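You operate a simulated robot arm through the tools that you are given. There is no shell and no other tool. Be economical: measure what you need, move in short steps, check, and stop when the job is done.

You run a simulated two-armed robot. Do the job below in one go: nothing can be reset, and whatever is moved stays where it is left.

## Task
Pick up the tin with the earliest date from the top of the press table with one hand, pass it to the other hand and put it on the end of the island top. Set down upright: tin.

It is judged by the outcome, as a careful person would: the job done as asked, and still so three seconds after it is handed in. It fails if anything else is knocked over, pushed out of place, dropped, spilled or broken.

## Robot
Two 7-joint arms with four-finger grippers on one trunk, on a base that drives. Base frame: it is fixed to the floor where the robot stands at the start and does not move with it; the origin is under the middle of the robot, x ahead of it, y to its left, z up; the surface under the hand at the start is at about z = 0.88. Units: m, rad, N and s.
The left shoulder is at the start at [0.04, 0.181, 1.254], the right one opposite. With the tool pointing down near the work surface each hand reaches from about 0.3 to 0.84 m from the robot's upright axis, wherever it stands, measured 20 degrees to its own side. Places, roughly: end of the island top [-0.9, -0.1, 0.8]. Payload 3.67 kg a hand.
The TCP of each hand is the grasp point between the finger pads, 0.028 m short of the fingertips. In the tool frame z runs along the fingers and y along their closing line. Largest opening 0.112 m; the body of the gripper starts 0.073 m behind the TCP.
Orientation is that of the tool frame in the base frame, as a unit quaternion [x, y, z, w]. With the fingers straight down and closing along the base's y, the tool's x points along the base's -x, its y along +y and its z along -z.

## Interface
- The arms move only by the tool apply_moves. It takes "left_motion", "right_motion" or both (then of equal length, played together; a hand with none holds still); each is a list of rows, each a list of 7 numbers: the shift along the base's x, y, z in units of 25 mm (1.0 is 25 mm), then the turn, a rotation vector about the base's x, y, z in units of 4 degrees (1.0 is 4 degrees), then the opening in per cent of the stroke, from 0 (shut) to 100 (fully open). In form: [[dx, dy, dz, wx, wy, wz, jaw], ...]. A call has 1 to 20 rows; each row shifts and turns the commanded pose from where the row before left it. A call with a number of a shift or a turn outside -1 to 1 is refused whole. Each row takes 0.2 s and may step no farther than 0.05 m and 0.15 rad from the row before; otherwise, or with a gripper value out of range, the whole call is refused. A pose out of reach is approached as far as the arm can. The call stops where the force on the tool passes 40 N (or 10 N more than at its start, if that is more) or the arm is blocked; 0.2 s more then pass. The fingers move at their own pace and stop on an object; they squeeze with about 26 N. The grip force told is the motor's: it shows also when the fingers shut on nothing. Time passes only in rows, and 0.2 s behind the last, so rows that do not move let the fingers close. It gives the time, the measured TCP pose, the force on the tool (base axes), the opening and the grip force at its end, in the units of the frame above (readings bear some noise), with the torque about the TCP (base axes, N m) and any sound that the robot's microphone picked up, and new pictures: "show" is both (left out), scene, wrist or none (wrist: the cameras of the hands that moved).
- Cameras (640 x 400 px; columns grow to the right, rows downward): "scene" is now at [0.0705, 0.0244, 1.4404]; the picture's right is [0.43, -0.90, -0.00], its down [-0.84, -0.40, -0.36] and it looks along [0.33, 0.16, -0.93] (base axes); focal length 214 px, centre (320, 200). "left" rides on the left gripper at [0.06, 0.018, -0.104] in its tool frame; the picture's right is [-0.29, 0.96, 0.00], its down [-0.80, -0.24, -0.55] and it looks along [-0.53, -0.16, 0.83] (tool axes); focal length 234 px, centre (320, 200). "right" rides on the right gripper at [0.06, -0.018, -0.104] in its tool frame; the picture's right is [0.29, 0.96, 0.00], its down [-0.80, 0.24, -0.55] and it looks along [-0.53, 0.16, 0.83] (tool axes); focal length 234 px, centre (320, 200). There is no depth. A picture from a camera that has moved, and an enlarged one, comes with that camera's place and axes in the base frame and with its lens.
- slide_trunk(by): slides the trunk up (or, below 0, down) by that many m; the arms and the scene camera ride with it, the base frame stays. It gives what a move gives, with no picture.
- roll_base(legs): drives the robot by 1 to 6 legs, each [ahead, left, turn to the left] in m, m and rad, along the robot's own axes; the way and the turn of a leg run together, so that a leg with both is an arc; at most 1.5 m and 3.142 rad a leg. The arms and the cameras ride along, it lands a little off, and it stops where it bumps. It gives what a move gives, and a new picture of the scene camera.
- head_to(pan, tilt): turns the head with the scene camera to pan (to the left, within 1.501 rad either way) and tilt (down, from -0.506 to 1.204), counted from straight ahead of the robot. It gives what a move gives, and a new picture of the scene camera.
- inspect(camera, box): a new picture of the part [left, top, right, bottom] of that camera's present view, enlarged. No time passes.
- sign_off(): hands the job in; it is judged then, once.

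Go step by step. Nothing tells you exact positions but the pictures and the camera data: compare them with the known pose of the tool, close in by small moves and look again before you grip or let go. The budget is 120 turns and 260 pictures, counting those below and the enlarged ones. Unless the task says otherwise, let go and move clear before handing in, and close with one line.

The tools are called as name(argument=value, ...) on one line, values as JSON. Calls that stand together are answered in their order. apply_moves: Moves the arms, as the interface text tells. Its arguments: {"type":"object","properties":{"left_motion":{"type":"array","items":{"type":"array","items":{"type":"number"}}},"right_motion":{"type":"array","items":{"type":"array","items":{"type":"number"}}},"show":{"type":"string","enum":["both","scene","wrist","none"]}},"required":[]} The other tools are called the same way: slide_trunk (by) slides the trunk up or down; roll_base (legs) drives the base; head_to (pan, tilt) turns the head that bears the scene camera; inspect (camera, box) takes an enlarged picture of a part of a camera's view; sign_off () hands the job in.

At the start:

```text
t: 0.0
left_eef_pos: [0.5052, 0.0289, 1.1454]
left_ee_rot: [0.0, 1.0, 0.0, 0.0]
left_ft_force: [-0.3, 0.1, 1.1]
left_wrist_torque: [-0.01, 0.01, -0.01]
left_gripper_width: 0.112
left_gripper_force: 0.0
right_eef_pos: [0.4691, -0.3489, 1.1643]
right_ee_rot: [-0.001, 1.0, 0.0, 0.001]
right_ft_force: [0.4, 0.9, -0.1]
right_wrist_torque: [0.01, 0.02, 0.0]
right_gripper_width: 0.1119
right_gripper_force: 0.0
trunk travel left (down, up): [-0.375, 0.139]
robot x, y, heading: [0.0008, 0.0011, -0.004]
head pan, tilt: [0.443, 1.201]
```

scene: 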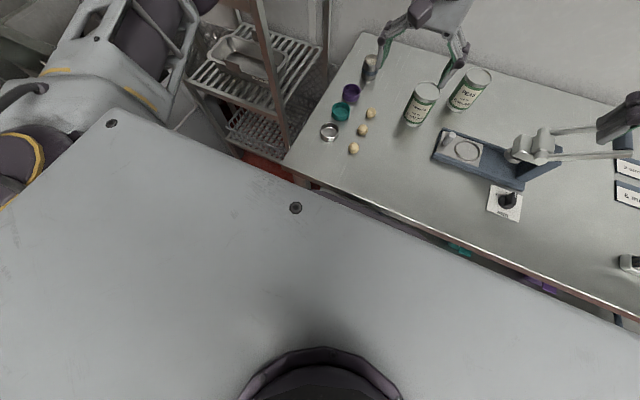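
right: 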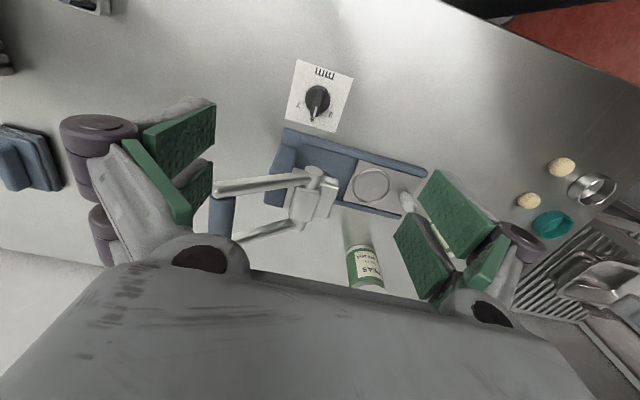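
left: 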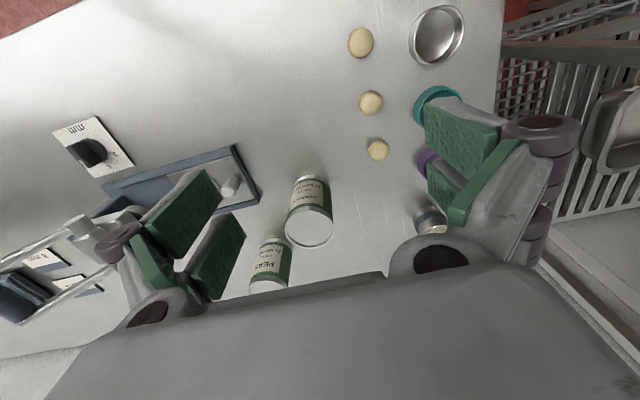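

I see two labelled tins on the press table, possibly a third near the left hand. I'll enlarge the views to read the labels.

inspect(camera="scene", box=[380, 50, 510, 140])

inspect(camera="left", box=[230, 160, 350, 300])

head_to(pan=0.0, tilt=0.7)

```text
4.44 times, centred on (445, 95) of scene
camera zoom: at [0.0705, 0.0244, 1.4404], right [0.43, -0.9, 0.0], down [-0.84, -0.4, -0.36], along [0.33, 0.16, -0.93], focal length 953 px, centre (-236, 667)
```

zoom: 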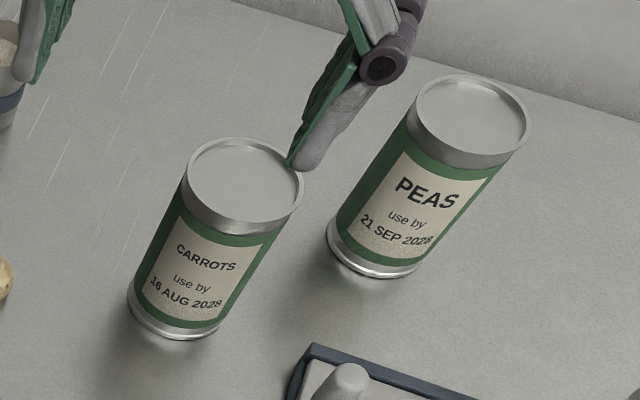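

```text
2.86 times, centred on (290, 230) of left
camera zoom: at [0.4464, 0.0461, 1.247], right [0.29, 0.96, 0.0], down [0.8, -0.24, 0.55], along [0.53, -0.16, -0.83], focal length 669 px, centre (406, 114)
```

zoom: 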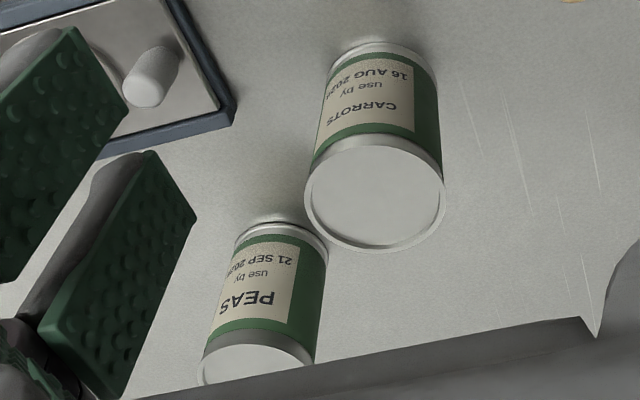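

```text
t: 0.9
left_eef_pos: [0.5051, 0.0288, 1.1454]
left_ee_rot: [0.0, 1.0, 0.0, 0.0]
left_ft_force: [-0.8, 0.3, 1.1]
left_wrist_torque: [0.02, 0.03, 0.01]
left_gripper_width: 0.1121
left_gripper_force: 0.0
right_eef_pos: [0.4689, -0.3487, 1.1645]
right_ee_rot: [0.0, 1.0, 0.0, 0.0]
right_ft_force: [-0.3, 0.1, 0.6]
right_wrist_torque: [0.01, 0.03, 0.0]
right_gripper_width: 0.1121
right_gripper_force: 0.1
trunk travel left (down, up): [-0.375, 0.139]
robot x, y, heading: [-0.0034, 0.0042, 0.001]
head pan, tilt: [0.0, 0.7]
camera scene: at [0.1049, 0.0005, 1.4763], right [0.0, -1.0, 0.0], down [-0.65, 0.0, -0.76], along [0.76, 0.0, -0.65], focal length 214 px, centre (320, 200)
```

scene: 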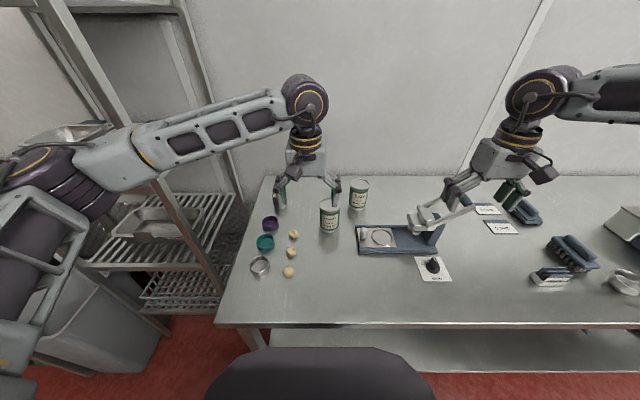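

The trunk cover fills the near part of the first view. Now I'll read the years closely and survey the rest of the table.

inspect(camera="scene", box=[315, 175, 375, 235])

inspect(camera="left", box=[250, 230, 300, 290])

inspect(camera="scene", box=[460, 180, 640, 300])

inspect(camera="left", box=[280, 170, 340, 230])

inspect(camera="left", box=[390, 80, 480, 250])

```text
6.67 times, centred on (345, 205) of scene
camera zoom: at [0.1049, 0.0005, 1.4763], right [0.0, -1.0, 0.0], down [-0.65, 0.0, -0.76], along [0.76, 0.0, -0.65], focal length 1430 px, centre (153, 167)
```

zoom: 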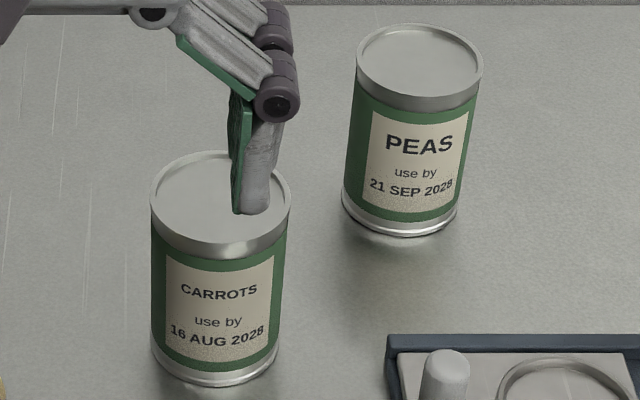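

```text
6.67 times, centred on (275, 260) of left
camera zoom: at [0.4464, 0.046, 1.247], right [0.29, 0.96, 0.0], down [0.8, -0.24, 0.55], along [0.53, -0.16, -0.83], focal length 1561 px, centre (620, -200)
```

zoom: 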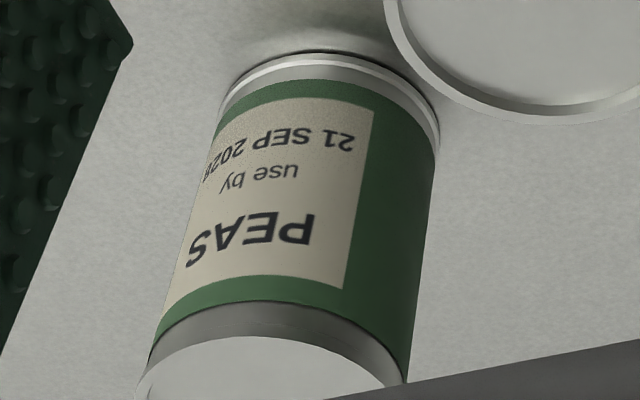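

```text
3.33 times, centred on (550, 240) of scene
camera zoom: at [0.1049, 0.0005, 1.4763], right [0.0, -1.0, 0.0], down [-0.65, 0.0, -0.76], along [0.76, 0.0, -0.65], focal length 715 px, centre (-447, 67)
```

zoom: 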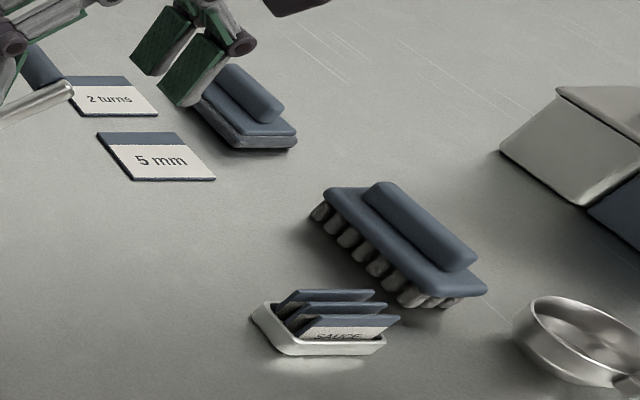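

```text
6.67 times, centred on (310, 200) of left
camera zoom: at [0.4464, 0.046, 1.247], right [0.29, 0.96, 0.0], down [0.8, -0.24, 0.55], along [0.53, -0.16, -0.83], focal length 1561 px, centre (387, 200)
```

zoom: 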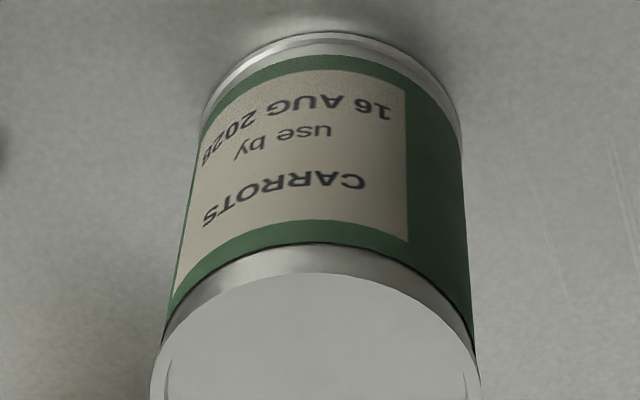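

```text
2.35 times, centred on (435, 165) of left
camera zoom: at [0.4464, 0.046, 1.247], right [0.29, 0.96, 0.0], down [0.8, -0.24, 0.55], along [0.53, -0.16, -0.83], focal length 551 px, centre (49, 282)
```

zoom: 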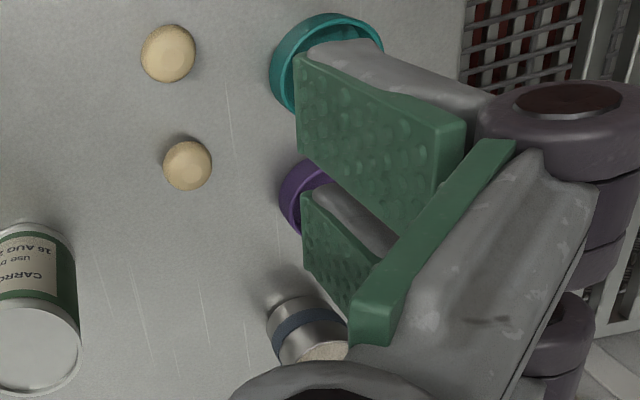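

Both years look like 2028, but the last digit could be read two ways. I'll enlarge further on each date.

inspect(camera="scene", box=[348, 198, 366, 209])

inspect(camera="scene", box=[320, 219, 338, 230])

```text
16.00 times, centred on (357, 204) of scene
camera zoom: at [0.1049, 0.0005, 1.4763], right [0.0, -1.0, 0.0], down [-0.65, 0.0, -0.76], along [0.76, 0.0, -0.65], focal length 3432 px, centre (-272, 144)
```

zoom: 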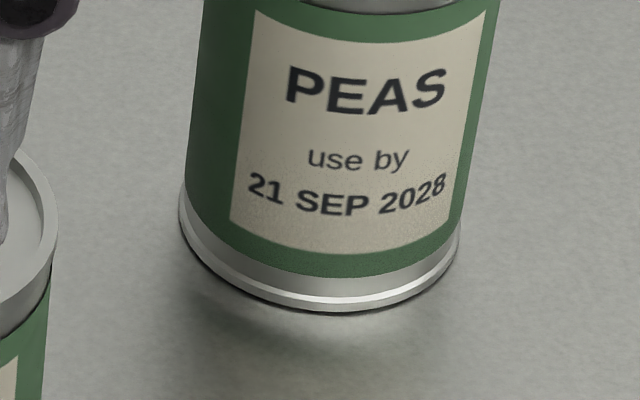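

```text
16.00 times, centred on (329, 224) of scene
camera zoom: at [0.1049, 0.0005, 1.4763], right [0.0, -1.0, 0.0], down [-0.65, 0.0, -0.76], along [0.76, 0.0, -0.65], focal length 3432 px, centre (176, -192)
```

zoom: 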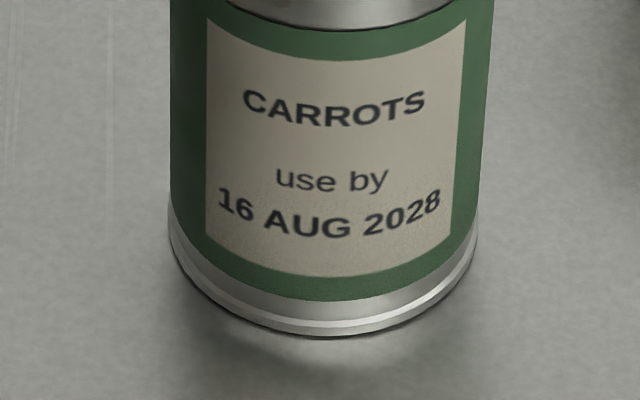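

Both are 2028, so Carrots (16 Aug) is earlier of these two. I'll check the rest of the table for other tins, and look towards the island.

head_to(pan=-0.9, tilt=0.6)

head_to(pan=-1.5, tilt=0.6)

head_to(pan=1.5, tilt=0.6)

head_to(pan=0.35, tilt=0.75)

```text
t: 2.1
left_eef_pos: [0.5061, 0.0291, 1.1446]
left_ee_rot: [0.0, 1.0, 0.0, 0.0]
left_ft_force: [-1.0, -0.1, -1.2]
left_wrist_torque: [0.04, -0.01, 0.01]
left_gripper_width: 0.1121
left_gripper_force: 0.0
right_eef_pos: [0.4689, -0.3477, 1.1645]
right_ee_rot: [0.0, 1.0, 0.0, 0.0]
right_ft_force: [0.1, 0.5, -0.6]
right_wrist_torque: [0.02, 0.03, -0.01]
right_gripper_width: 0.1121
right_gripper_force: 0.1
trunk travel left (down, up): [-0.375, 0.139]
robot x, y, heading: [0.0027, 0.0022, 0.003]
head pan, tilt: [-0.901, 0.6]
camera scene: at [0.075, -0.0688, 1.485], right [-0.78, -0.62, 0.0], down [-0.35, 0.44, -0.82], along [0.51, -0.65, -0.57], focal length 214 px, centre (320, 200)
```

scene: 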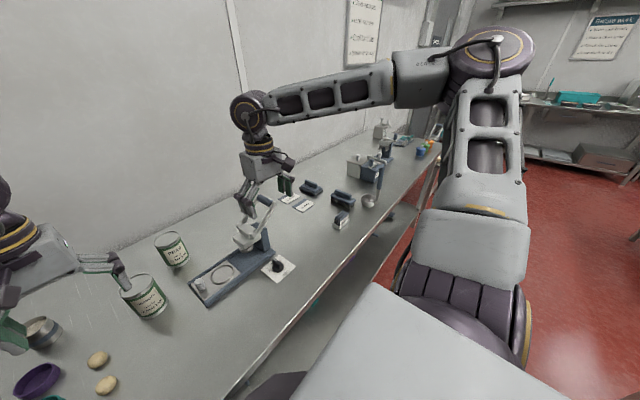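

```text
t: 3.1
left_eef_pos: [0.5057, 0.0288, 1.1448]
left_ee_rot: [0.0, 1.0, 0.0, 0.001]
left_ft_force: [-0.3, 0.7, 0.6]
left_wrist_torque: [0.05, 0.0, -0.01]
left_gripper_width: 0.112
left_gripper_force: 0.0
right_eef_pos: [0.4685, -0.3485, 1.1648]
right_ee_rot: [0.0, 1.0, 0.0, 0.0]
right_ft_force: [-0.3, -0.3, 0.3]
right_wrist_torque: [0.04, 0.0, -0.04]
right_gripper_width: 0.1121
right_gripper_force: 0.1
trunk travel left (down, up): [-0.375, 0.139]
robot x, y, heading: [-0.0035, -0.0024, 0.003]
head pan, tilt: [-1.499, 0.6]
camera scene: at [0.0264, -0.0878, 1.485], right [-1.0, -0.07, 0.0], down [-0.04, 0.56, -0.83], along [0.06, -0.82, -0.56], focal length 214 px, centre (320, 200)
```

scene: 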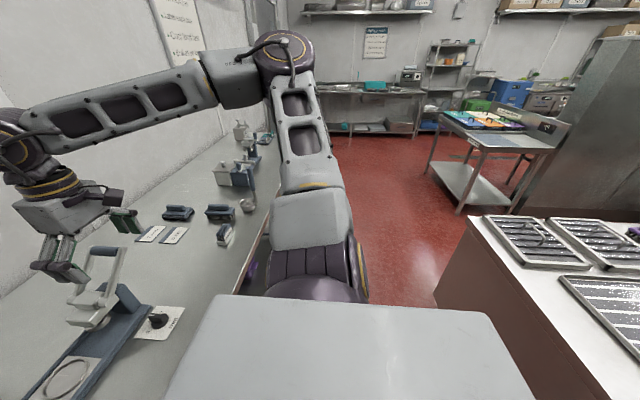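

```text
t: 5.7
left_eef_pos: [0.5072, 0.0281, 1.1453]
left_ee_rot: [0.0, 1.0, 0.001, 0.001]
left_ft_force: [0.0, 0.2, -0.2]
left_wrist_torque: [0.0, 0.0, -0.03]
left_gripper_width: 0.1119
left_gripper_force: 0.0
right_eef_pos: [0.4693, -0.348, 1.1635]
right_ee_rot: [0.0, 1.0, 0.0, 0.0]
right_ft_force: [0.7, -0.1, 0.3]
right_wrist_torque: [0.05, 0.0, 0.0]
right_gripper_width: 0.112
right_gripper_force: 0.0
trunk travel left (down, up): [-0.375, 0.139]
robot x, y, heading: [-0.0012, 0.0012, 0.003]
head pan, tilt: [1.499, 0.6]
camera scene: at [0.0264, 0.0885, 1.485], right [1.0, -0.07, 0.0], down [-0.04, -0.56, -0.83], along [0.06, 0.82, -0.56], focal length 214 px, centre (320, 200)
```

scene: 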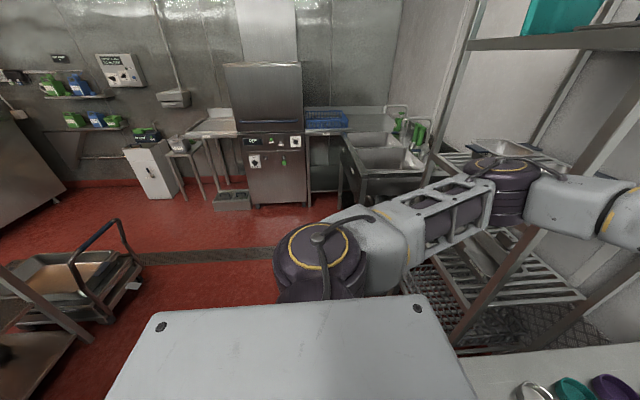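

```text
t: 7.1
left_eef_pos: [0.5057, 0.0282, 1.1435]
left_ee_rot: [0.0, 1.0, 0.001, -0.001]
left_ft_force: [-0.6, -0.4, -0.2]
left_wrist_torque: [-0.01, 0.02, 0.0]
left_gripper_width: 0.1121
left_gripper_force: 0.1
right_eef_pos: [0.4695, -0.3484, 1.1645]
right_ee_rot: [0.0, 1.0, 0.001, 0.0]
right_ft_force: [-0.3, -0.7, -0.5]
right_wrist_torque: [0.04, 0.0, -0.01]
right_gripper_width: 0.1124
right_gripper_force: 0.0
trunk travel left (down, up): [-0.375, 0.139]
robot x, y, heading: [0.0004, 0.0008, -0.002]
head pan, tilt: [0.351, 0.75]
camera scene: at [0.0978, 0.029, 1.4721], right [0.34, -0.94, 0.0], down [-0.64, -0.23, -0.73], along [0.69, 0.25, -0.68], focal length 214 px, centre (320, 200)
```

scene: 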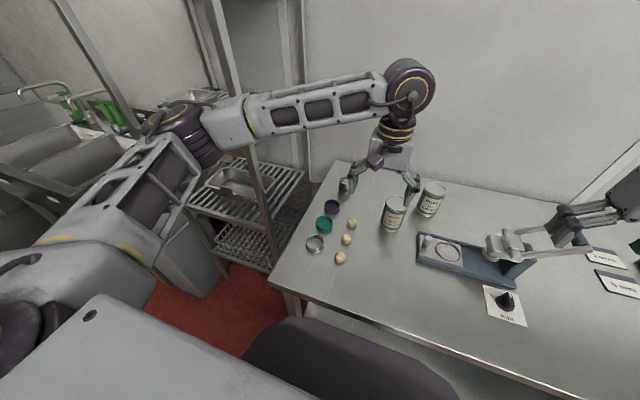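

Only two tins stand on the table: Carrots (16 Aug 2028, earliest) at about (0.637, -0.034), roughly 0.11 m tall and 0.072 m across, and Peas behind it. The left hand will grip it low and from the front at a tilt, so the right hand can later take it from above. First I tilt the left tool forward and line up in y.

apply_moves(left_motion=[[-0.05, -0.18, 0, 0, -0.98, 0, 100], [-0.05, -0.18, 0, 0, -0.98, 0, 100], [-0.05, -0.18, 0, 0, -0.98, 0, 100], [-0.05, -0.18, 0, 0, -0.98, 0, 100], [-0.05, -0.18, 0, 0, -0.98, 0, 100], [-0.05, -0.18, 0, 0, -0.98, 0, 100], [-0.05, -0.18, 0, 0, -0.98, 0, 100], [-0.05, -0.18, 0, 0, -0.98, 0, 100], [-0.05, -0.18, 0, 0, -0.98, 0, 100], [-0.05, -0.18, 0, 0, -0.98, 0, 100], [-0.05, -0.18, 0, 0, -0.98, 0, 100], [-0.05, -0.18, 0, 0, -0.98, 0, 100], [-0.05, -0.18, 0, 0, -0.98, 0, 100], [-0.05, -0.18, 0, 0, -0.98, 0, 100]])

```text
t: 10.1
left_eef_pos: [0.4891, -0.0364, 1.1444]
left_ee_rot: [0.001, 0.887, -0.001, 0.461]
left_ft_force: [0.4, 0.0, 0.4]
left_wrist_torque: [-0.03, -0.02, 0.05]
left_gripper_width: 0.1119
left_gripper_force: 0.1
right_eef_pos: [0.4689, -0.3482, 1.164]
right_ee_rot: [0.001, 1.0, 0.001, 0.0]
right_ft_force: [0.1, -1.0, 0.3]
right_wrist_torque: [0.0, 0.0, 0.0]
right_gripper_width: 0.1121
right_gripper_force: 0.1
trunk travel left (down, up): [-0.375, 0.139]
robot x, y, heading: [-0.0003, -0.0017, 0.003]
head pan, tilt: [0.351, 0.75]
camera scene: at [0.0977, 0.0284, 1.4722], right [0.34, -0.94, 0.0], down [-0.64, -0.23, -0.73], along [0.69, 0.25, -0.68], focal length 214 px, centre (320, 200)
camera left: at [0.3695, -0.0178, 1.1532], right [0.17, 0.96, 0.24], down [0.0, -0.24, 0.97], along [0.99, -0.16, -0.04], focal length 234 px, centre (320, 200)
```

scene: 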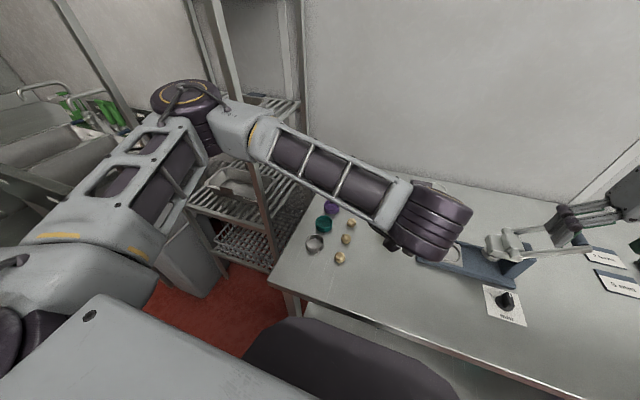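
left: 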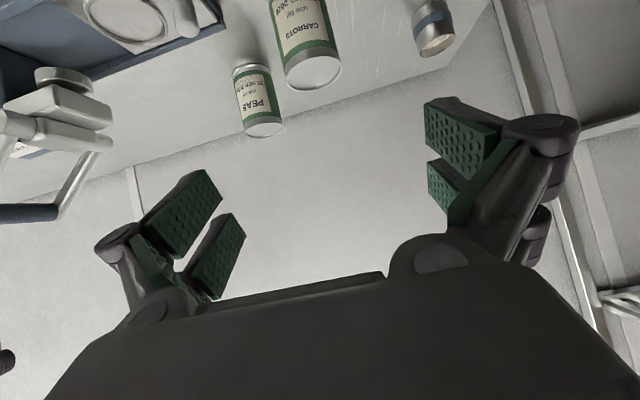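

The tin's measured spot is confirmed from the left camera, at about (0.64, -0.034). I lower the left hand in front of it, stopping a little high to check.

apply_moves(left_motion=[[0, 0, -0.95, 0, 0, 0, 90], [0, 0, -0.95, 0, 0, 0, 90], [0, 0, -0.95, 0, 0, 0, 90], [0, 0, -0.95, 0, 0, 0, 90], [0, 0, -0.95, 0, 0, 0, 90], [0, 0, -0.95, 0, 0, 0, 90], [0, 0, -0.95, 0, 0, 0, 90], [0, 0, -0.8, 0, 0, 0, 90]])

head_to(pan=0.0, tilt=0.8)

```text
t: 11.9
left_eef_pos: [0.4909, -0.0352, 0.9596]
left_ee_rot: [-0.001, 0.887, 0.001, 0.461]
left_ft_force: [0.0, 0.5, 0.4]
left_wrist_torque: [0.01, 0.02, -0.01]
left_gripper_width: 0.1008
left_gripper_force: 0.1
right_eef_pos: [0.469, -0.3476, 1.1643]
right_ee_rot: [0.0, 1.0, 0.0, 0.0]
right_ft_force: [0.0, 0.0, -0.9]
right_wrist_torque: [-0.01, 0.05, 0.02]
right_gripper_width: 0.1121
right_gripper_force: 0.0
trunk travel left (down, up): [-0.375, 0.139]
robot x, y, heading: [0.0008, -0.0018, 0.004]
head pan, tilt: [0.351, 0.75]
camera scene: at [0.098, 0.0288, 1.4721], right [0.34, -0.94, 0.0], down [-0.64, -0.23, -0.73], along [0.69, 0.25, -0.68], focal length 214 px, centre (320, 200)
camera left: at [0.3715, -0.0169, 0.9682], right [0.17, 0.96, 0.24], down [0.01, -0.24, 0.97], along [0.99, -0.16, -0.05], focal length 234 px, centre (320, 200)
```

scene: 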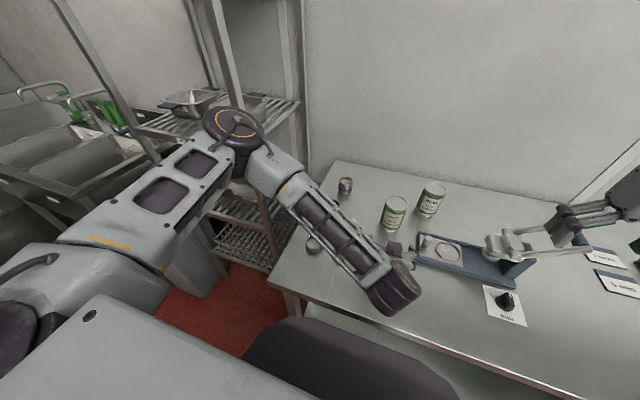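
left: 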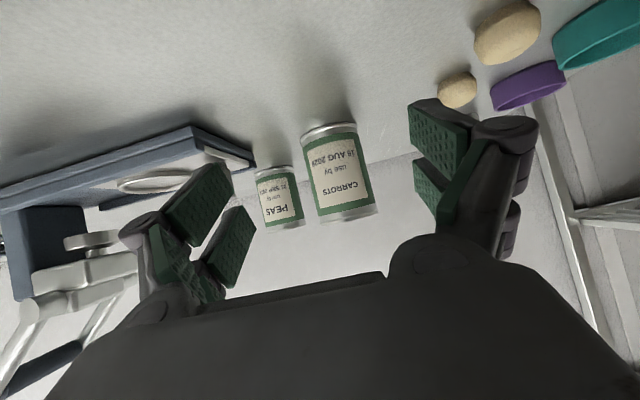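

```text
t: 12.7
left_eef_pos: [0.4904, -0.0346, 0.9594]
left_ee_rot: [0.0, 0.887, 0.0, 0.461]
left_ft_force: [0.4, -0.3, -0.2]
left_wrist_torque: [-0.01, 0.0, 0.0]
left_gripper_width: 0.1007
left_gripper_force: 0.1
right_eef_pos: [0.469, -0.3481, 1.1643]
right_ee_rot: [0.0, 1.0, 0.0, 0.0]
right_ft_force: [0.6, 0.5, -0.6]
right_wrist_torque: [0.04, -0.05, -0.01]
right_gripper_width: 0.1118
right_gripper_force: 0.0
trunk travel left (down, up): [-0.375, 0.139]
robot x, y, heading: [0.0005, 0.0003, 0.002]
head pan, tilt: [0.0, 0.799]
camera scene: at [0.1006, 0.0005, 1.4681], right [0.0, -1.0, 0.0], down [-0.72, 0.0, -0.7], along [0.7, 0.0, -0.72], focal length 214 px, centre (320, 200)
```

scene: 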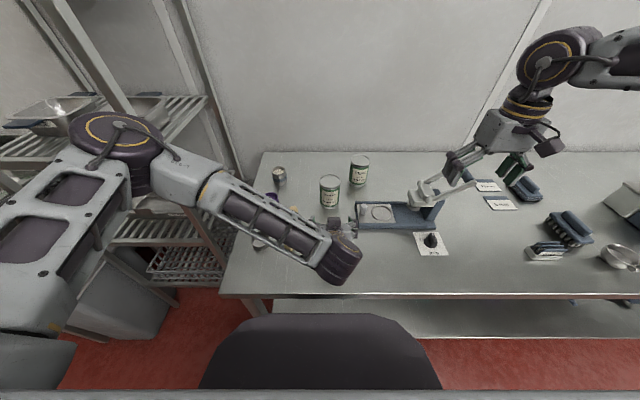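

The path looks clear: the press base corner is at about y = -0.115 and low, and the tin is centred near y = -0.032. I lower to grip height and go most of the way forward.

apply_moves(left_motion=[[0, 0.1, -0.85, 0, 0, 0, 90], [0, 0.05, -0.85, 0, 0, 0, 90], [0.8, 0, 0, 0, 0, 0, 90], [0.8, 0, 0, 0, 0, 0, 90], [0.8, 0, 0, 0, 0, 0, 90], [0.8, 0, 0, 0, 0, 0, 90]])

```text
t: 14.1
left_eef_pos: [0.5701, -0.0291, 0.9153]
left_ee_rot: [0.0, 0.888, 0.0, 0.46]
left_ft_force: [0.1, -0.8, 0.5]
left_wrist_torque: [-0.03, -0.01, 0.0]
left_gripper_width: 0.1006
left_gripper_force: 0.1
right_eef_pos: [0.4698, -0.3482, 1.164]
right_ee_rot: [0.0, 1.0, 0.0, 0.0]
right_ft_force: [0.3, -0.8, -0.1]
right_wrist_torque: [-0.01, 0.01, 0.03]
right_gripper_width: 0.1121
right_gripper_force: 0.1
trunk travel left (down, up): [-0.375, 0.139]
robot x, y, heading: [0.0026, 0.0054, 0.003]
head pan, tilt: [0.0, 0.799]
camera scene: at [0.1011, 0.0005, 1.4681], right [0.0, -1.0, 0.0], down [-0.72, 0.0, -0.7], along [0.7, 0.0, -0.72], focal length 214 px, centre (320, 200)
camera left: at [0.4519, -0.0122, 0.9244], right [0.17, 0.96, 0.24], down [0.01, -0.24, 0.97], along [0.99, -0.16, -0.05], focal length 234 px, centre (320, 200)
```

scene: 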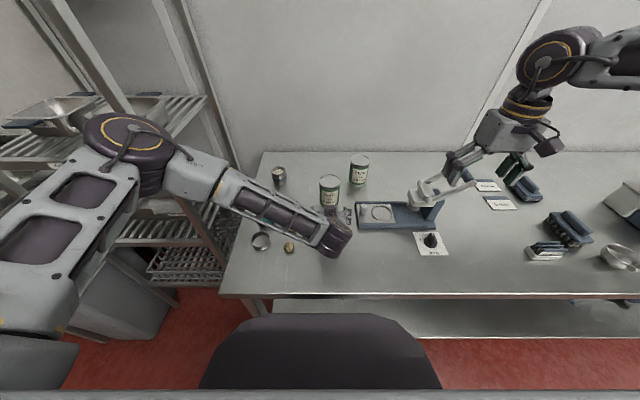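
left: 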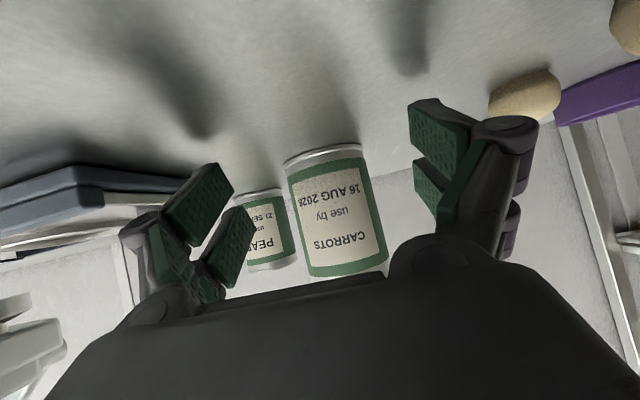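

The tin sits centred between the fingers. I go the remaining 7 cm forward.

apply_moves(left_motion=[[0.7, 0, 0, 0, 0, 0, 90], [0.7, 0, 0, 0, 0, 0, 90], [0.7, 0, 0, 0, 0, 0, 90], [0.65, 0, 0, 0, 0, 0, 90]])

```text
t: 15.1
left_eef_pos: [0.6376, -0.0308, 0.9154]
left_ee_rot: [0.0, 0.888, 0.0, 0.46]
left_ft_force: [0.4, -0.5, 0.5]
left_wrist_torque: [0.0, 0.01, -0.04]
left_gripper_width: 0.1008
left_gripper_force: 0.0
right_eef_pos: [0.4697, -0.3478, 1.1637]
right_ee_rot: [0.0, 1.0, 0.001, 0.0]
right_ft_force: [0.4, 0.1, -0.3]
right_wrist_torque: [-0.01, 0.01, -0.02]
right_gripper_width: 0.1119
right_gripper_force: 0.1
trunk travel left (down, up): [-0.375, 0.139]
robot x, y, heading: [0.004, -0.0028, -0.004]
head pan, tilt: [0.0, 0.799]
camera scene: at [0.1012, 0.0003, 1.4681], right [0.0, -1.0, 0.0], down [-0.72, 0.0, -0.7], along [0.7, 0.0, -0.72], focal length 214 px, centre (320, 200)
camera left: at [0.5178, -0.0136, 0.9245], right [0.17, 0.96, 0.24], down [0.01, -0.24, 0.97], along [0.99, -0.16, -0.05], focal length 234 px, centre (320, 200)
```

scene: 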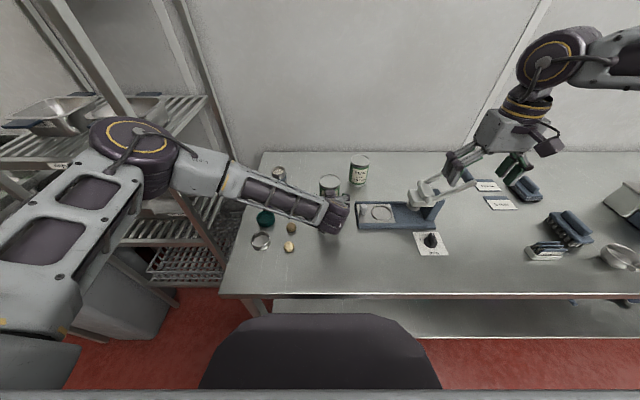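
left: 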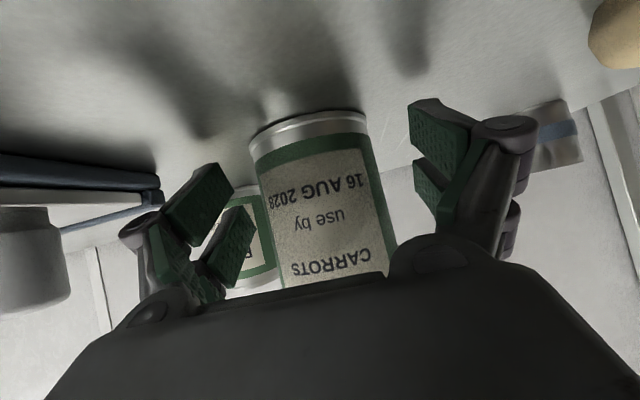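

The tin is centred on the TCP. Closing now.

apply_moves(left_motion=[[0, 0, 0, 0, 0, 0, 40], [0, 0, 0, 0, 0, 0, 20], [0, 0, 0, 0, 0, 0, 20], [0, 0, 0, 0, 0, 0, 20]], show="wrist")

```text
t: 16.1
left_eef_pos: [0.6364, -0.0316, 0.9153]
left_ee_rot: [0.001, 0.887, 0.0, 0.461]
left_ft_force: [-0.8, -2.0, 2.8]
left_wrist_torque: [-0.18, 0.03, -0.03]
left_gripper_width: 0.0727
left_gripper_force: 26.2
right_eef_pos: [0.4697, -0.3485, 1.1645]
right_ee_rot: [0.0, 1.0, 0.0, 0.0]
right_ft_force: [-0.4, 0.1, 0.2]
right_wrist_torque: [-0.01, -0.02, 0.01]
right_gripper_width: 0.112
right_gripper_force: 0.1
trunk travel left (down, up): [-0.375, 0.139]
robot x, y, heading: [0.0019, -0.0015, 0.003]
head pan, tilt: [0.0, 0.799]
camera left: at [0.5172, -0.0141, 0.925], right [0.17, 0.96, 0.24], down [0.01, -0.24, 0.97], along [0.99, -0.16, -0.04], focal length 234 px, centre (320, 200)
```

left: 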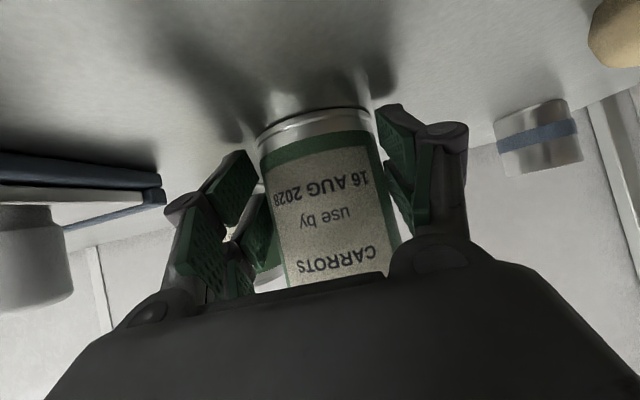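

Gripped at 72.7 mm. I lift straight up, then draw back a bit.

apply_moves(left_motion=[[0, 0, 0.6, 0, 0, 0, 20], [0, 0, 0.8, 0, 0, 0, 20], [0, 0, 0.9, 0, 0, 0, 20], [0, 0, 0.9, 0, 0, 0, 20], [0, 0, 0.9, 0, 0, 0, 20], [0, 0, 0.9, 0, 0, 0, 20], [0, 0, 0.9, 0, 0, 0, 20], [-0.7, 0, 0.7, 0, 0, 0, 20], [-0.9, 0, 0.4, 0, 0, 0, 20], [-0.9, 0, 0.4, 0, 0, 0, 20], [-0.9, 0, 0.4, 0, 0, 0, 20], [-0.9, 0, 0.2, 0, 0, 0, 20]])

```text
t: 18.7
left_eef_pos: [0.5299, -0.0306, 1.1142]
left_ee_rot: [-0.001, 0.887, 0.0, 0.461]
left_ft_force: [0.7, -0.1, -4.5]
left_wrist_torque: [-0.02, 0.05, 0.04]
left_gripper_width: 0.0722
left_gripper_force: 26.3
right_eef_pos: [0.4695, -0.3485, 1.1632]
right_ee_rot: [0.0, 1.0, 0.001, 0.001]
right_ft_force: [-0.5, -0.5, 0.1]
right_wrist_torque: [-0.03, -0.03, -0.02]
right_gripper_width: 0.1121
right_gripper_force: 0.1
trunk travel left (down, up): [-0.375, 0.139]
robot x, y, heading: [-0.0002, 0.001, -0.001]
head pan, tilt: [0.0, 0.799]
camera scene: at [0.1004, 0.0003, 1.4681], right [0.0, -1.0, 0.0], down [-0.72, 0.0, -0.7], along [0.7, 0.0, -0.72], focal length 214 px, centre (320, 200)
camera left: at [0.4106, -0.0134, 1.124], right [0.17, 0.96, 0.24], down [0.01, -0.24, 0.97], along [0.99, -0.16, -0.05], focal length 234 px, centre (320, 200)
```

scene: 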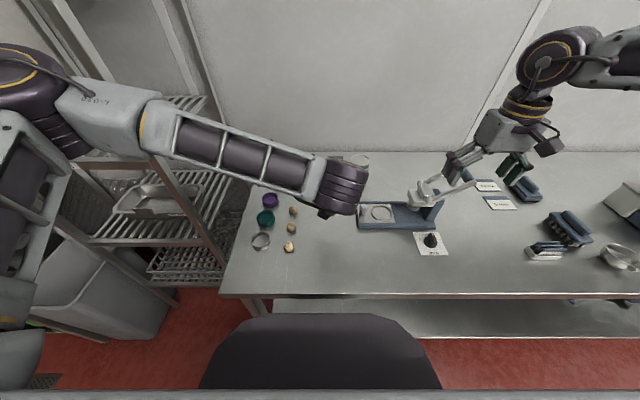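
left: 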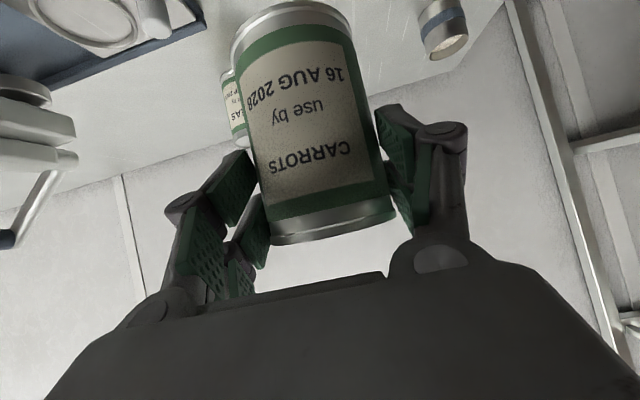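

The tin seems to have slid down in the grip during the lift: it is still upright, but the fingers are now near its top. I check whether it is still sliding.

apply_moves(left_motion=[[0, 0, 0, 0, 0, 0, 0], [0, 0, 0, 0, 0, 0, 0], [0, 0, 0, 0, 0, 0, 0]], show="wrist")

```text
t: 19.5
left_eef_pos: [0.5305, -0.0314, 1.1143]
left_ee_rot: [0.0, 0.888, 0.0, 0.461]
left_ft_force: [0.3, -0.3, -4.3]
left_wrist_torque: [0.02, 0.11, 0.02]
left_gripper_width: 0.0725
left_gripper_force: 26.1
right_eef_pos: [0.4702, -0.3488, 1.1634]
right_ee_rot: [0.0, 1.0, 0.0, 0.0]
right_ft_force: [-0.3, 0.8, -0.4]
right_wrist_torque: [-0.02, 0.02, 0.0]
right_gripper_width: 0.1119
right_gripper_force: 0.1
trunk travel left (down, up): [-0.375, 0.139]
robot x, y, heading: [0.0012, 0.0022, 0.001]
head pan, tilt: [0.0, 0.799]
camera left: at [0.4116, -0.0134, 1.1237], right [0.17, 0.96, 0.24], down [0.01, -0.24, 0.97], along [0.99, -0.16, -0.05], focal length 234 px, centre (320, 200)
```

left: 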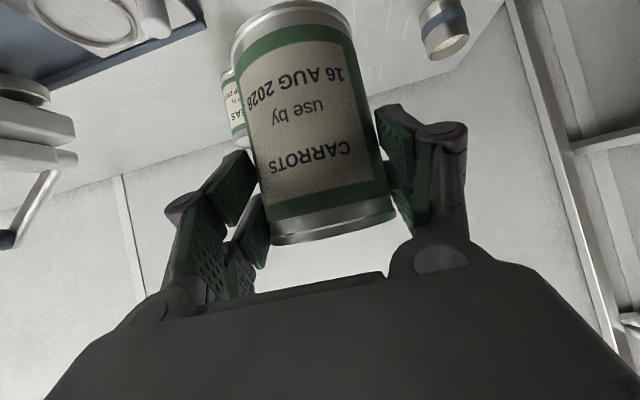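

It's stable now. I look closer at how the pads sit on the tin, from both cameras.

inspect(camera="left", box=[160, 0, 480, 260])

inspect(camera="scene", box=[300, 130, 400, 230])

inspect(camera="right", box=[320, 100, 640, 300])

```text
1.54 times, centred on (320, 130) of left
camera zoom: at [0.4116, -0.0134, 1.1237], right [0.17, 0.96, 0.24], down [0.01, -0.24, 0.97], along [0.99, -0.16, -0.05], focal length 360 px, centre (320, 308)
```

zoom: 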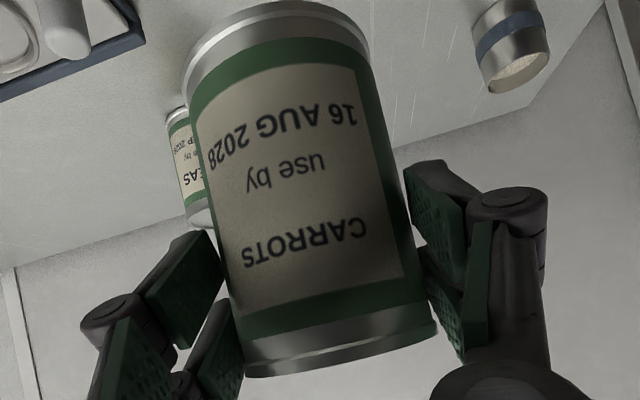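

```text
4.00 times, centred on (350, 180) of scene
camera zoom: at [0.1013, 0.0003, 1.4681], right [0.0, -1.0, 0.0], down [-0.72, 0.0, -0.7], along [0.7, 0.0, -0.72], focal length 858 px, centre (200, 280)
```

zoom: 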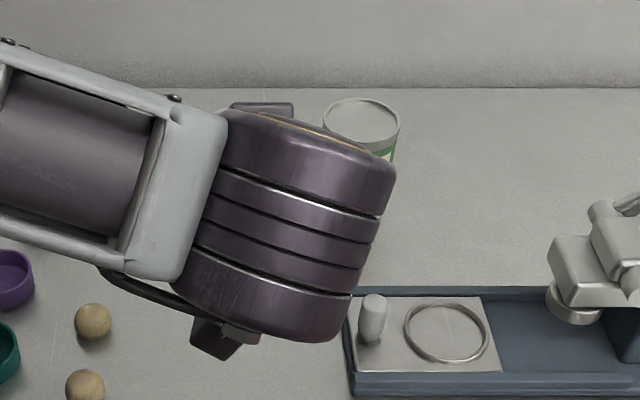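

```text
2.00 times, centred on (480, 200) of right
camera zoom: at [0.4111, -0.3667, 1.2679], right [-0.29, 0.96, 0.0], down [0.8, 0.24, 0.55], along [0.53, 0.16, -0.83], focal length 468 px, centre (0, 200)
```

zoom: 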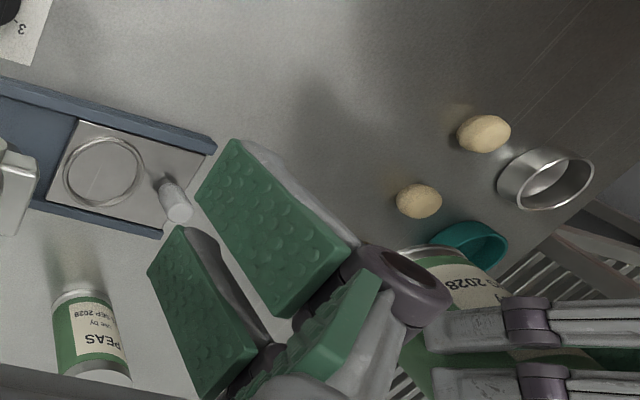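

The tin is upright with the pads about 2 cm below its top, which is too high for the hand-over. I set it back down on the clear table right below to grip it afresh; first a quick descent, then small steps.

apply_moves(left_motion=[[0, 0, -0.6, 0, 0, 0, 0], [0, 0, -0.8, 0, 0, 0, 0], [0, 0, -0.8, 0, 0, 0, 0], [0, 0, -0.8, 0, 0, 0, 0], [0, 0, -0.7, 0, 0, 0, 0], [0, 0, -0.4, 0, 0, 0, 0], [0, 0, -0.2, 0, 0, 0, 0]], show="wrist")

inspect(camera="right", box=[480, 180, 640, 300])

```text
t: 21.1
left_eef_pos: [0.5306, -0.0322, 1.0072]
left_ee_rot: [0.0, 0.887, 0.0, 0.461]
left_ft_force: [0.0, 0.2, -4.9]
left_wrist_torque: [-0.03, 0.12, -0.04]
left_gripper_width: 0.0725
left_gripper_force: 25.9
right_eef_pos: [0.4707, -0.3489, 1.1637]
right_ee_rot: [0.0, 1.0, -0.001, 0.0]
right_ft_force: [0.1, 0.3, -0.2]
right_wrist_torque: [0.0, 0.03, 0.01]
right_gripper_width: 0.112
right_gripper_force: 0.0
trunk travel left (down, up): [-0.375, 0.139]
robot x, y, heading: [0.0014, -0.0042, -0.002]
head pan, tilt: [0.0, 0.799]
camera left: at [0.4121, -0.0136, 1.0165], right [0.17, 0.96, 0.24], down [0.01, -0.24, 0.97], along [0.99, -0.16, -0.05], focal length 234 px, centre (320, 200)
```

left: 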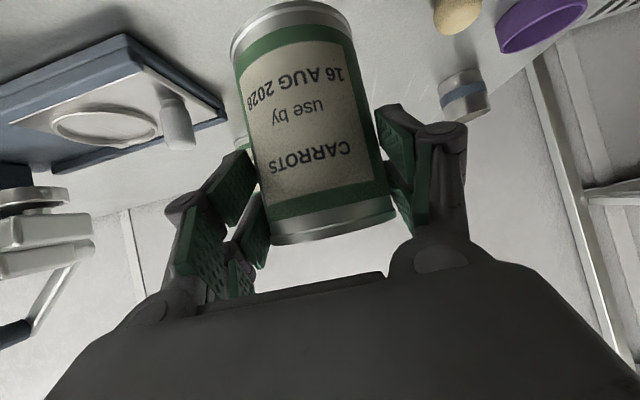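

```text
3.33 times, centred on (560, 240) of right
camera zoom: at [0.4109, -0.3668, 1.2679], right [-0.29, 0.96, 0.0], down [0.8, 0.24, 0.55], along [0.53, 0.16, -0.83], focal length 781 px, centre (-480, 67)
```

zoom: 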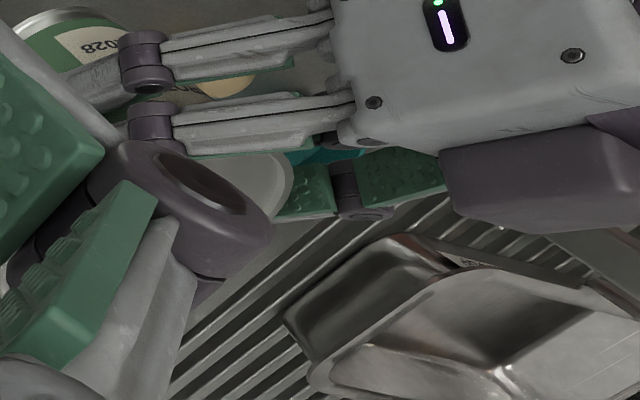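

The tin held steady during the descent, its bottom about 2 cm above the table. Continuing in small steps until the weight comes off.

apply_moves(left_motion=[[0, 0, -0.2, 0, 0, 0, 0], [0, 0, -0.2, 0, 0, 0, 0], [0, 0, -0.2, 0, 0, 0, 0]], show="wrist")

```text
t: 21.9
left_eef_pos: [0.5292, -0.0298, 0.9922]
left_ee_rot: [0.001, 0.888, 0.0, 0.46]
left_ft_force: [0.3, -0.3, -4.9]
left_wrist_torque: [-0.01, 0.06, -0.01]
left_gripper_width: 0.0721
left_gripper_force: 25.9
right_eef_pos: [0.4691, -0.3486, 1.1641]
right_ee_rot: [0.001, 1.0, 0.001, 0.0]
right_ft_force: [-0.7, -0.2, 0.1]
right_wrist_torque: [-0.02, 0.02, 0.0]
right_gripper_width: 0.1122
right_gripper_force: 0.0
trunk travel left (down, up): [-0.375, 0.139]
robot x, y, heading: [-0.0002, 0.0006, -0.0]
head pan, tilt: [0.0, 0.799]
camera left: at [0.4108, -0.0127, 1.0018], right [0.17, 0.96, 0.24], down [0.01, -0.24, 0.97], along [0.99, -0.16, -0.05], focal length 234 px, centre (320, 200)
```

left: 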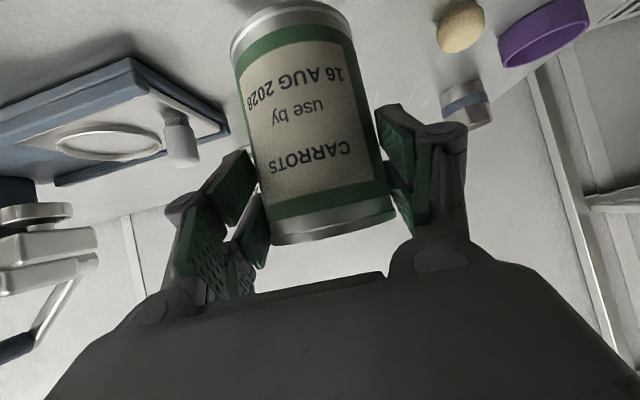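

apply_moves(left_motion=[[0, 0, -0.12, 0, 0, 0, 0], [0, 0, -0.12, 0, 0, 0, 0], [0, 0, -0.12, 0, 0, 0, 0]], show="none")

apply_moves(left_motion=[[0, 0, -0.1, 0, 0, 0, 0]], show="wrist")

```text
t: 22.7
left_eef_pos: [0.5297, -0.0314, 0.9827]
left_ee_rot: [-0.001, 0.888, 0.0, 0.46]
left_ft_force: [-0.1, -0.9, -4.6]
left_wrist_torque: [-0.02, 0.06, -0.03]
left_gripper_width: 0.0722
left_gripper_force: 26.5
right_eef_pos: [0.4703, -0.3481, 1.1631]
right_ee_rot: [0.0, 1.0, 0.0, 0.001]
right_ft_force: [0.8, 0.8, -0.2]
right_wrist_torque: [0.0, 0.0, 0.01]
right_gripper_width: 0.112
right_gripper_force: 0.0
trunk travel left (down, up): [-0.375, 0.139]
robot x, y, heading: [0.0006, 0.0015, 0.001]
head pan, tilt: [0.0, 0.799]
```

```text
t: 23.1
left_eef_pos: [0.5308, -0.0324, 0.9808]
left_ee_rot: [-0.001, 0.888, 0.001, 0.46]
left_ft_force: [0.4, 0.3, -5.1]
left_wrist_torque: [-0.02, 0.1, -0.03]
left_gripper_width: 0.0726
left_gripper_force: 25.6
right_eef_pos: [0.4701, -0.3476, 1.1648]
right_ee_rot: [0.0, 1.0, 0.0, 0.0]
right_ft_force: [-0.2, 0.1, -0.2]
right_wrist_torque: [-0.02, 0.0, 0.0]
right_gripper_width: 0.1119
right_gripper_force: 0.0
trunk travel left (down, up): [-0.375, 0.139]
robot x, y, heading: [0.0, 0.0002, -0.0]
head pan, tilt: [0.0, 0.799]
camera left: at [0.4115, -0.0129, 0.9899], right [0.17, 0.96, 0.24], down [0.01, -0.24, 0.97], along [0.99, -0.16, -0.05], focal length 234 px, centre (320, 200)
```

left: 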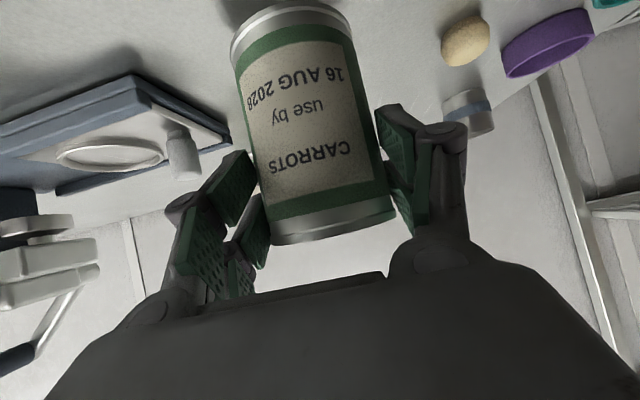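

No contact yet. Continuing down in 2–3 mm steps.

apply_moves(left_motion=[[0, 0, -0.1, 0, 0, 0, 0], [0, 0, -0.1, 0, 0, 0, 0]], show="none")

apply_moves(left_motion=[[0, 0, -0.1, 0, 0, 0, 0], [0, 0, -0.1, 0, 0, 0, 0]], show="wrist")

```text
t: 23.7
left_eef_pos: [0.5301, -0.0313, 0.9756]
left_ee_rot: [0.0, 0.888, 0.0, 0.461]
left_ft_force: [-0.4, 0.5, -4.4]
left_wrist_torque: [-0.03, 0.08, -0.03]
left_gripper_width: 0.0724
left_gripper_force: 25.7
right_eef_pos: [0.4701, -0.3482, 1.1651]
right_ee_rot: [0.0, 1.0, 0.0, 0.001]
right_ft_force: [0.1, -0.3, 0.1]
right_wrist_torque: [0.01, 0.01, 0.03]
right_gripper_width: 0.112
right_gripper_force: 0.1
trunk travel left (down, up): [-0.375, 0.139]
robot x, y, heading: [-0.001, -0.0005, 0.001]
head pan, tilt: [0.0, 0.799]
```

```text
t: 24.3
left_eef_pos: [0.5318, -0.0311, 0.9709]
left_ee_rot: [0.0, 0.888, 0.0, 0.46]
left_ft_force: [-0.1, -0.4, -3.9]
left_wrist_torque: [-0.01, 0.07, 0.02]
left_gripper_width: 0.0727
left_gripper_force: 25.6
right_eef_pos: [0.4698, -0.3491, 1.1645]
right_ee_rot: [0.0, 1.0, 0.0, 0.0]
right_ft_force: [0.2, -0.4, -0.5]
right_wrist_torque: [0.0, 0.02, 0.03]
right_gripper_width: 0.1118
right_gripper_force: 0.0
trunk travel left (down, up): [-0.375, 0.139]
robot x, y, heading: [-0.0021, 0.0008, -0.0]
head pan, tilt: [0.0, 0.799]
camera left: at [0.4113, -0.0135, 0.9809], right [0.17, 0.96, 0.24], down [0.01, -0.24, 0.97], along [0.99, -0.16, -0.05], focal length 234 px, centre (320, 200)
```

left: 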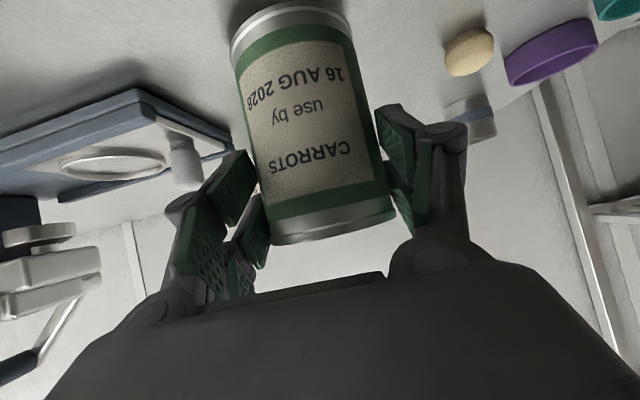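

apply_moves(left_motion=[[0, 0, -0.1, 0, 0, 0, 0]], show="none")

apply_moves(left_motion=[[0, 0, -0.1, 0, 0, 0, 0]], show="none")

apply_moves(left_motion=[[0, 0, -0.1, 0, 0, 0, 0]], show="wrist")

```text
t: 24.7
left_eef_pos: [0.5306, -0.0314, 0.9688]
left_ee_rot: [-0.001, 0.888, 0.001, 0.46]
left_ft_force: [-0.3, -0.5, -3.7]
left_wrist_torque: [-0.01, 0.06, -0.01]
left_gripper_width: 0.0722
left_gripper_force: 25.7
right_eef_pos: [0.4686, -0.3488, 1.1646]
right_ee_rot: [0.0, 1.0, -0.001, 0.0]
right_ft_force: [0.1, 0.9, -0.6]
right_wrist_torque: [0.02, 0.03, -0.02]
right_gripper_width: 0.1119
right_gripper_force: 0.0
trunk travel left (down, up): [-0.375, 0.139]
robot x, y, heading: [-0.0004, 0.0016, 0.002]
head pan, tilt: [0.0, 0.799]
```

```text
t: 25.1
left_eef_pos: [0.5291, -0.0312, 0.9675]
left_ee_rot: [0.001, 0.888, -0.001, 0.46]
left_ft_force: [0.1, -0.2, -4.5]
left_wrist_torque: [-0.02, 0.07, 0.01]
left_gripper_width: 0.0721
left_gripper_force: 26.3
right_eef_pos: [0.4692, -0.348, 1.1642]
right_ee_rot: [0.0, 1.0, 0.001, 0.0]
right_ft_force: [0.8, 0.0, -0.4]
right_wrist_torque: [0.0, -0.02, 0.0]
right_gripper_width: 0.1119
right_gripper_force: 0.1
trunk travel left (down, up): [-0.375, 0.139]
robot x, y, heading: [0.003, -0.0019, 0.0]
head pan, tilt: [0.0, 0.799]
```

```text
t: 25.5
left_eef_pos: [0.5306, -0.0306, 0.9655]
left_ee_rot: [0.0, 0.887, -0.001, 0.462]
left_ft_force: [-0.4, -0.1, 2.9]
left_wrist_torque: [-0.22, 0.05, -0.06]
left_gripper_width: 0.0721
left_gripper_force: 25.9
right_eef_pos: [0.4686, -0.348, 1.1648]
right_ee_rot: [-0.001, 1.0, -0.001, 0.0]
right_ft_force: [0.0, -0.3, 0.2]
right_wrist_torque: [0.0, 0.0, -0.01]
right_gripper_width: 0.112
right_gripper_force: 0.1
trunk travel left (down, up): [-0.375, 0.139]
robot x, y, heading: [0.0015, 0.0018, 0.002]
head pan, tilt: [0.0, 0.799]
camera left: at [0.4112, -0.013, 0.9742], right [0.17, 0.96, 0.23], down [0.0, -0.24, 0.97], along [0.99, -0.16, -0.04], focal length 234 px, centre (320, 200)
```

left: 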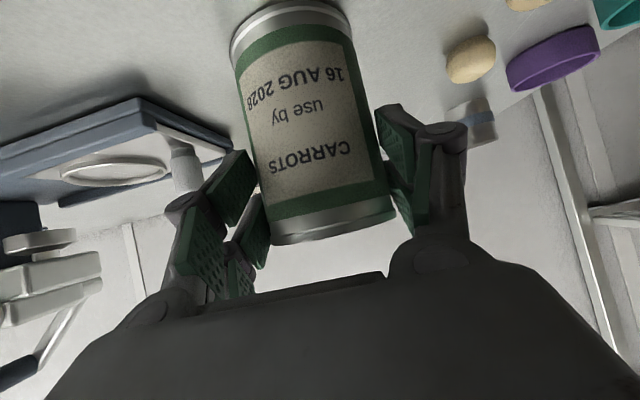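

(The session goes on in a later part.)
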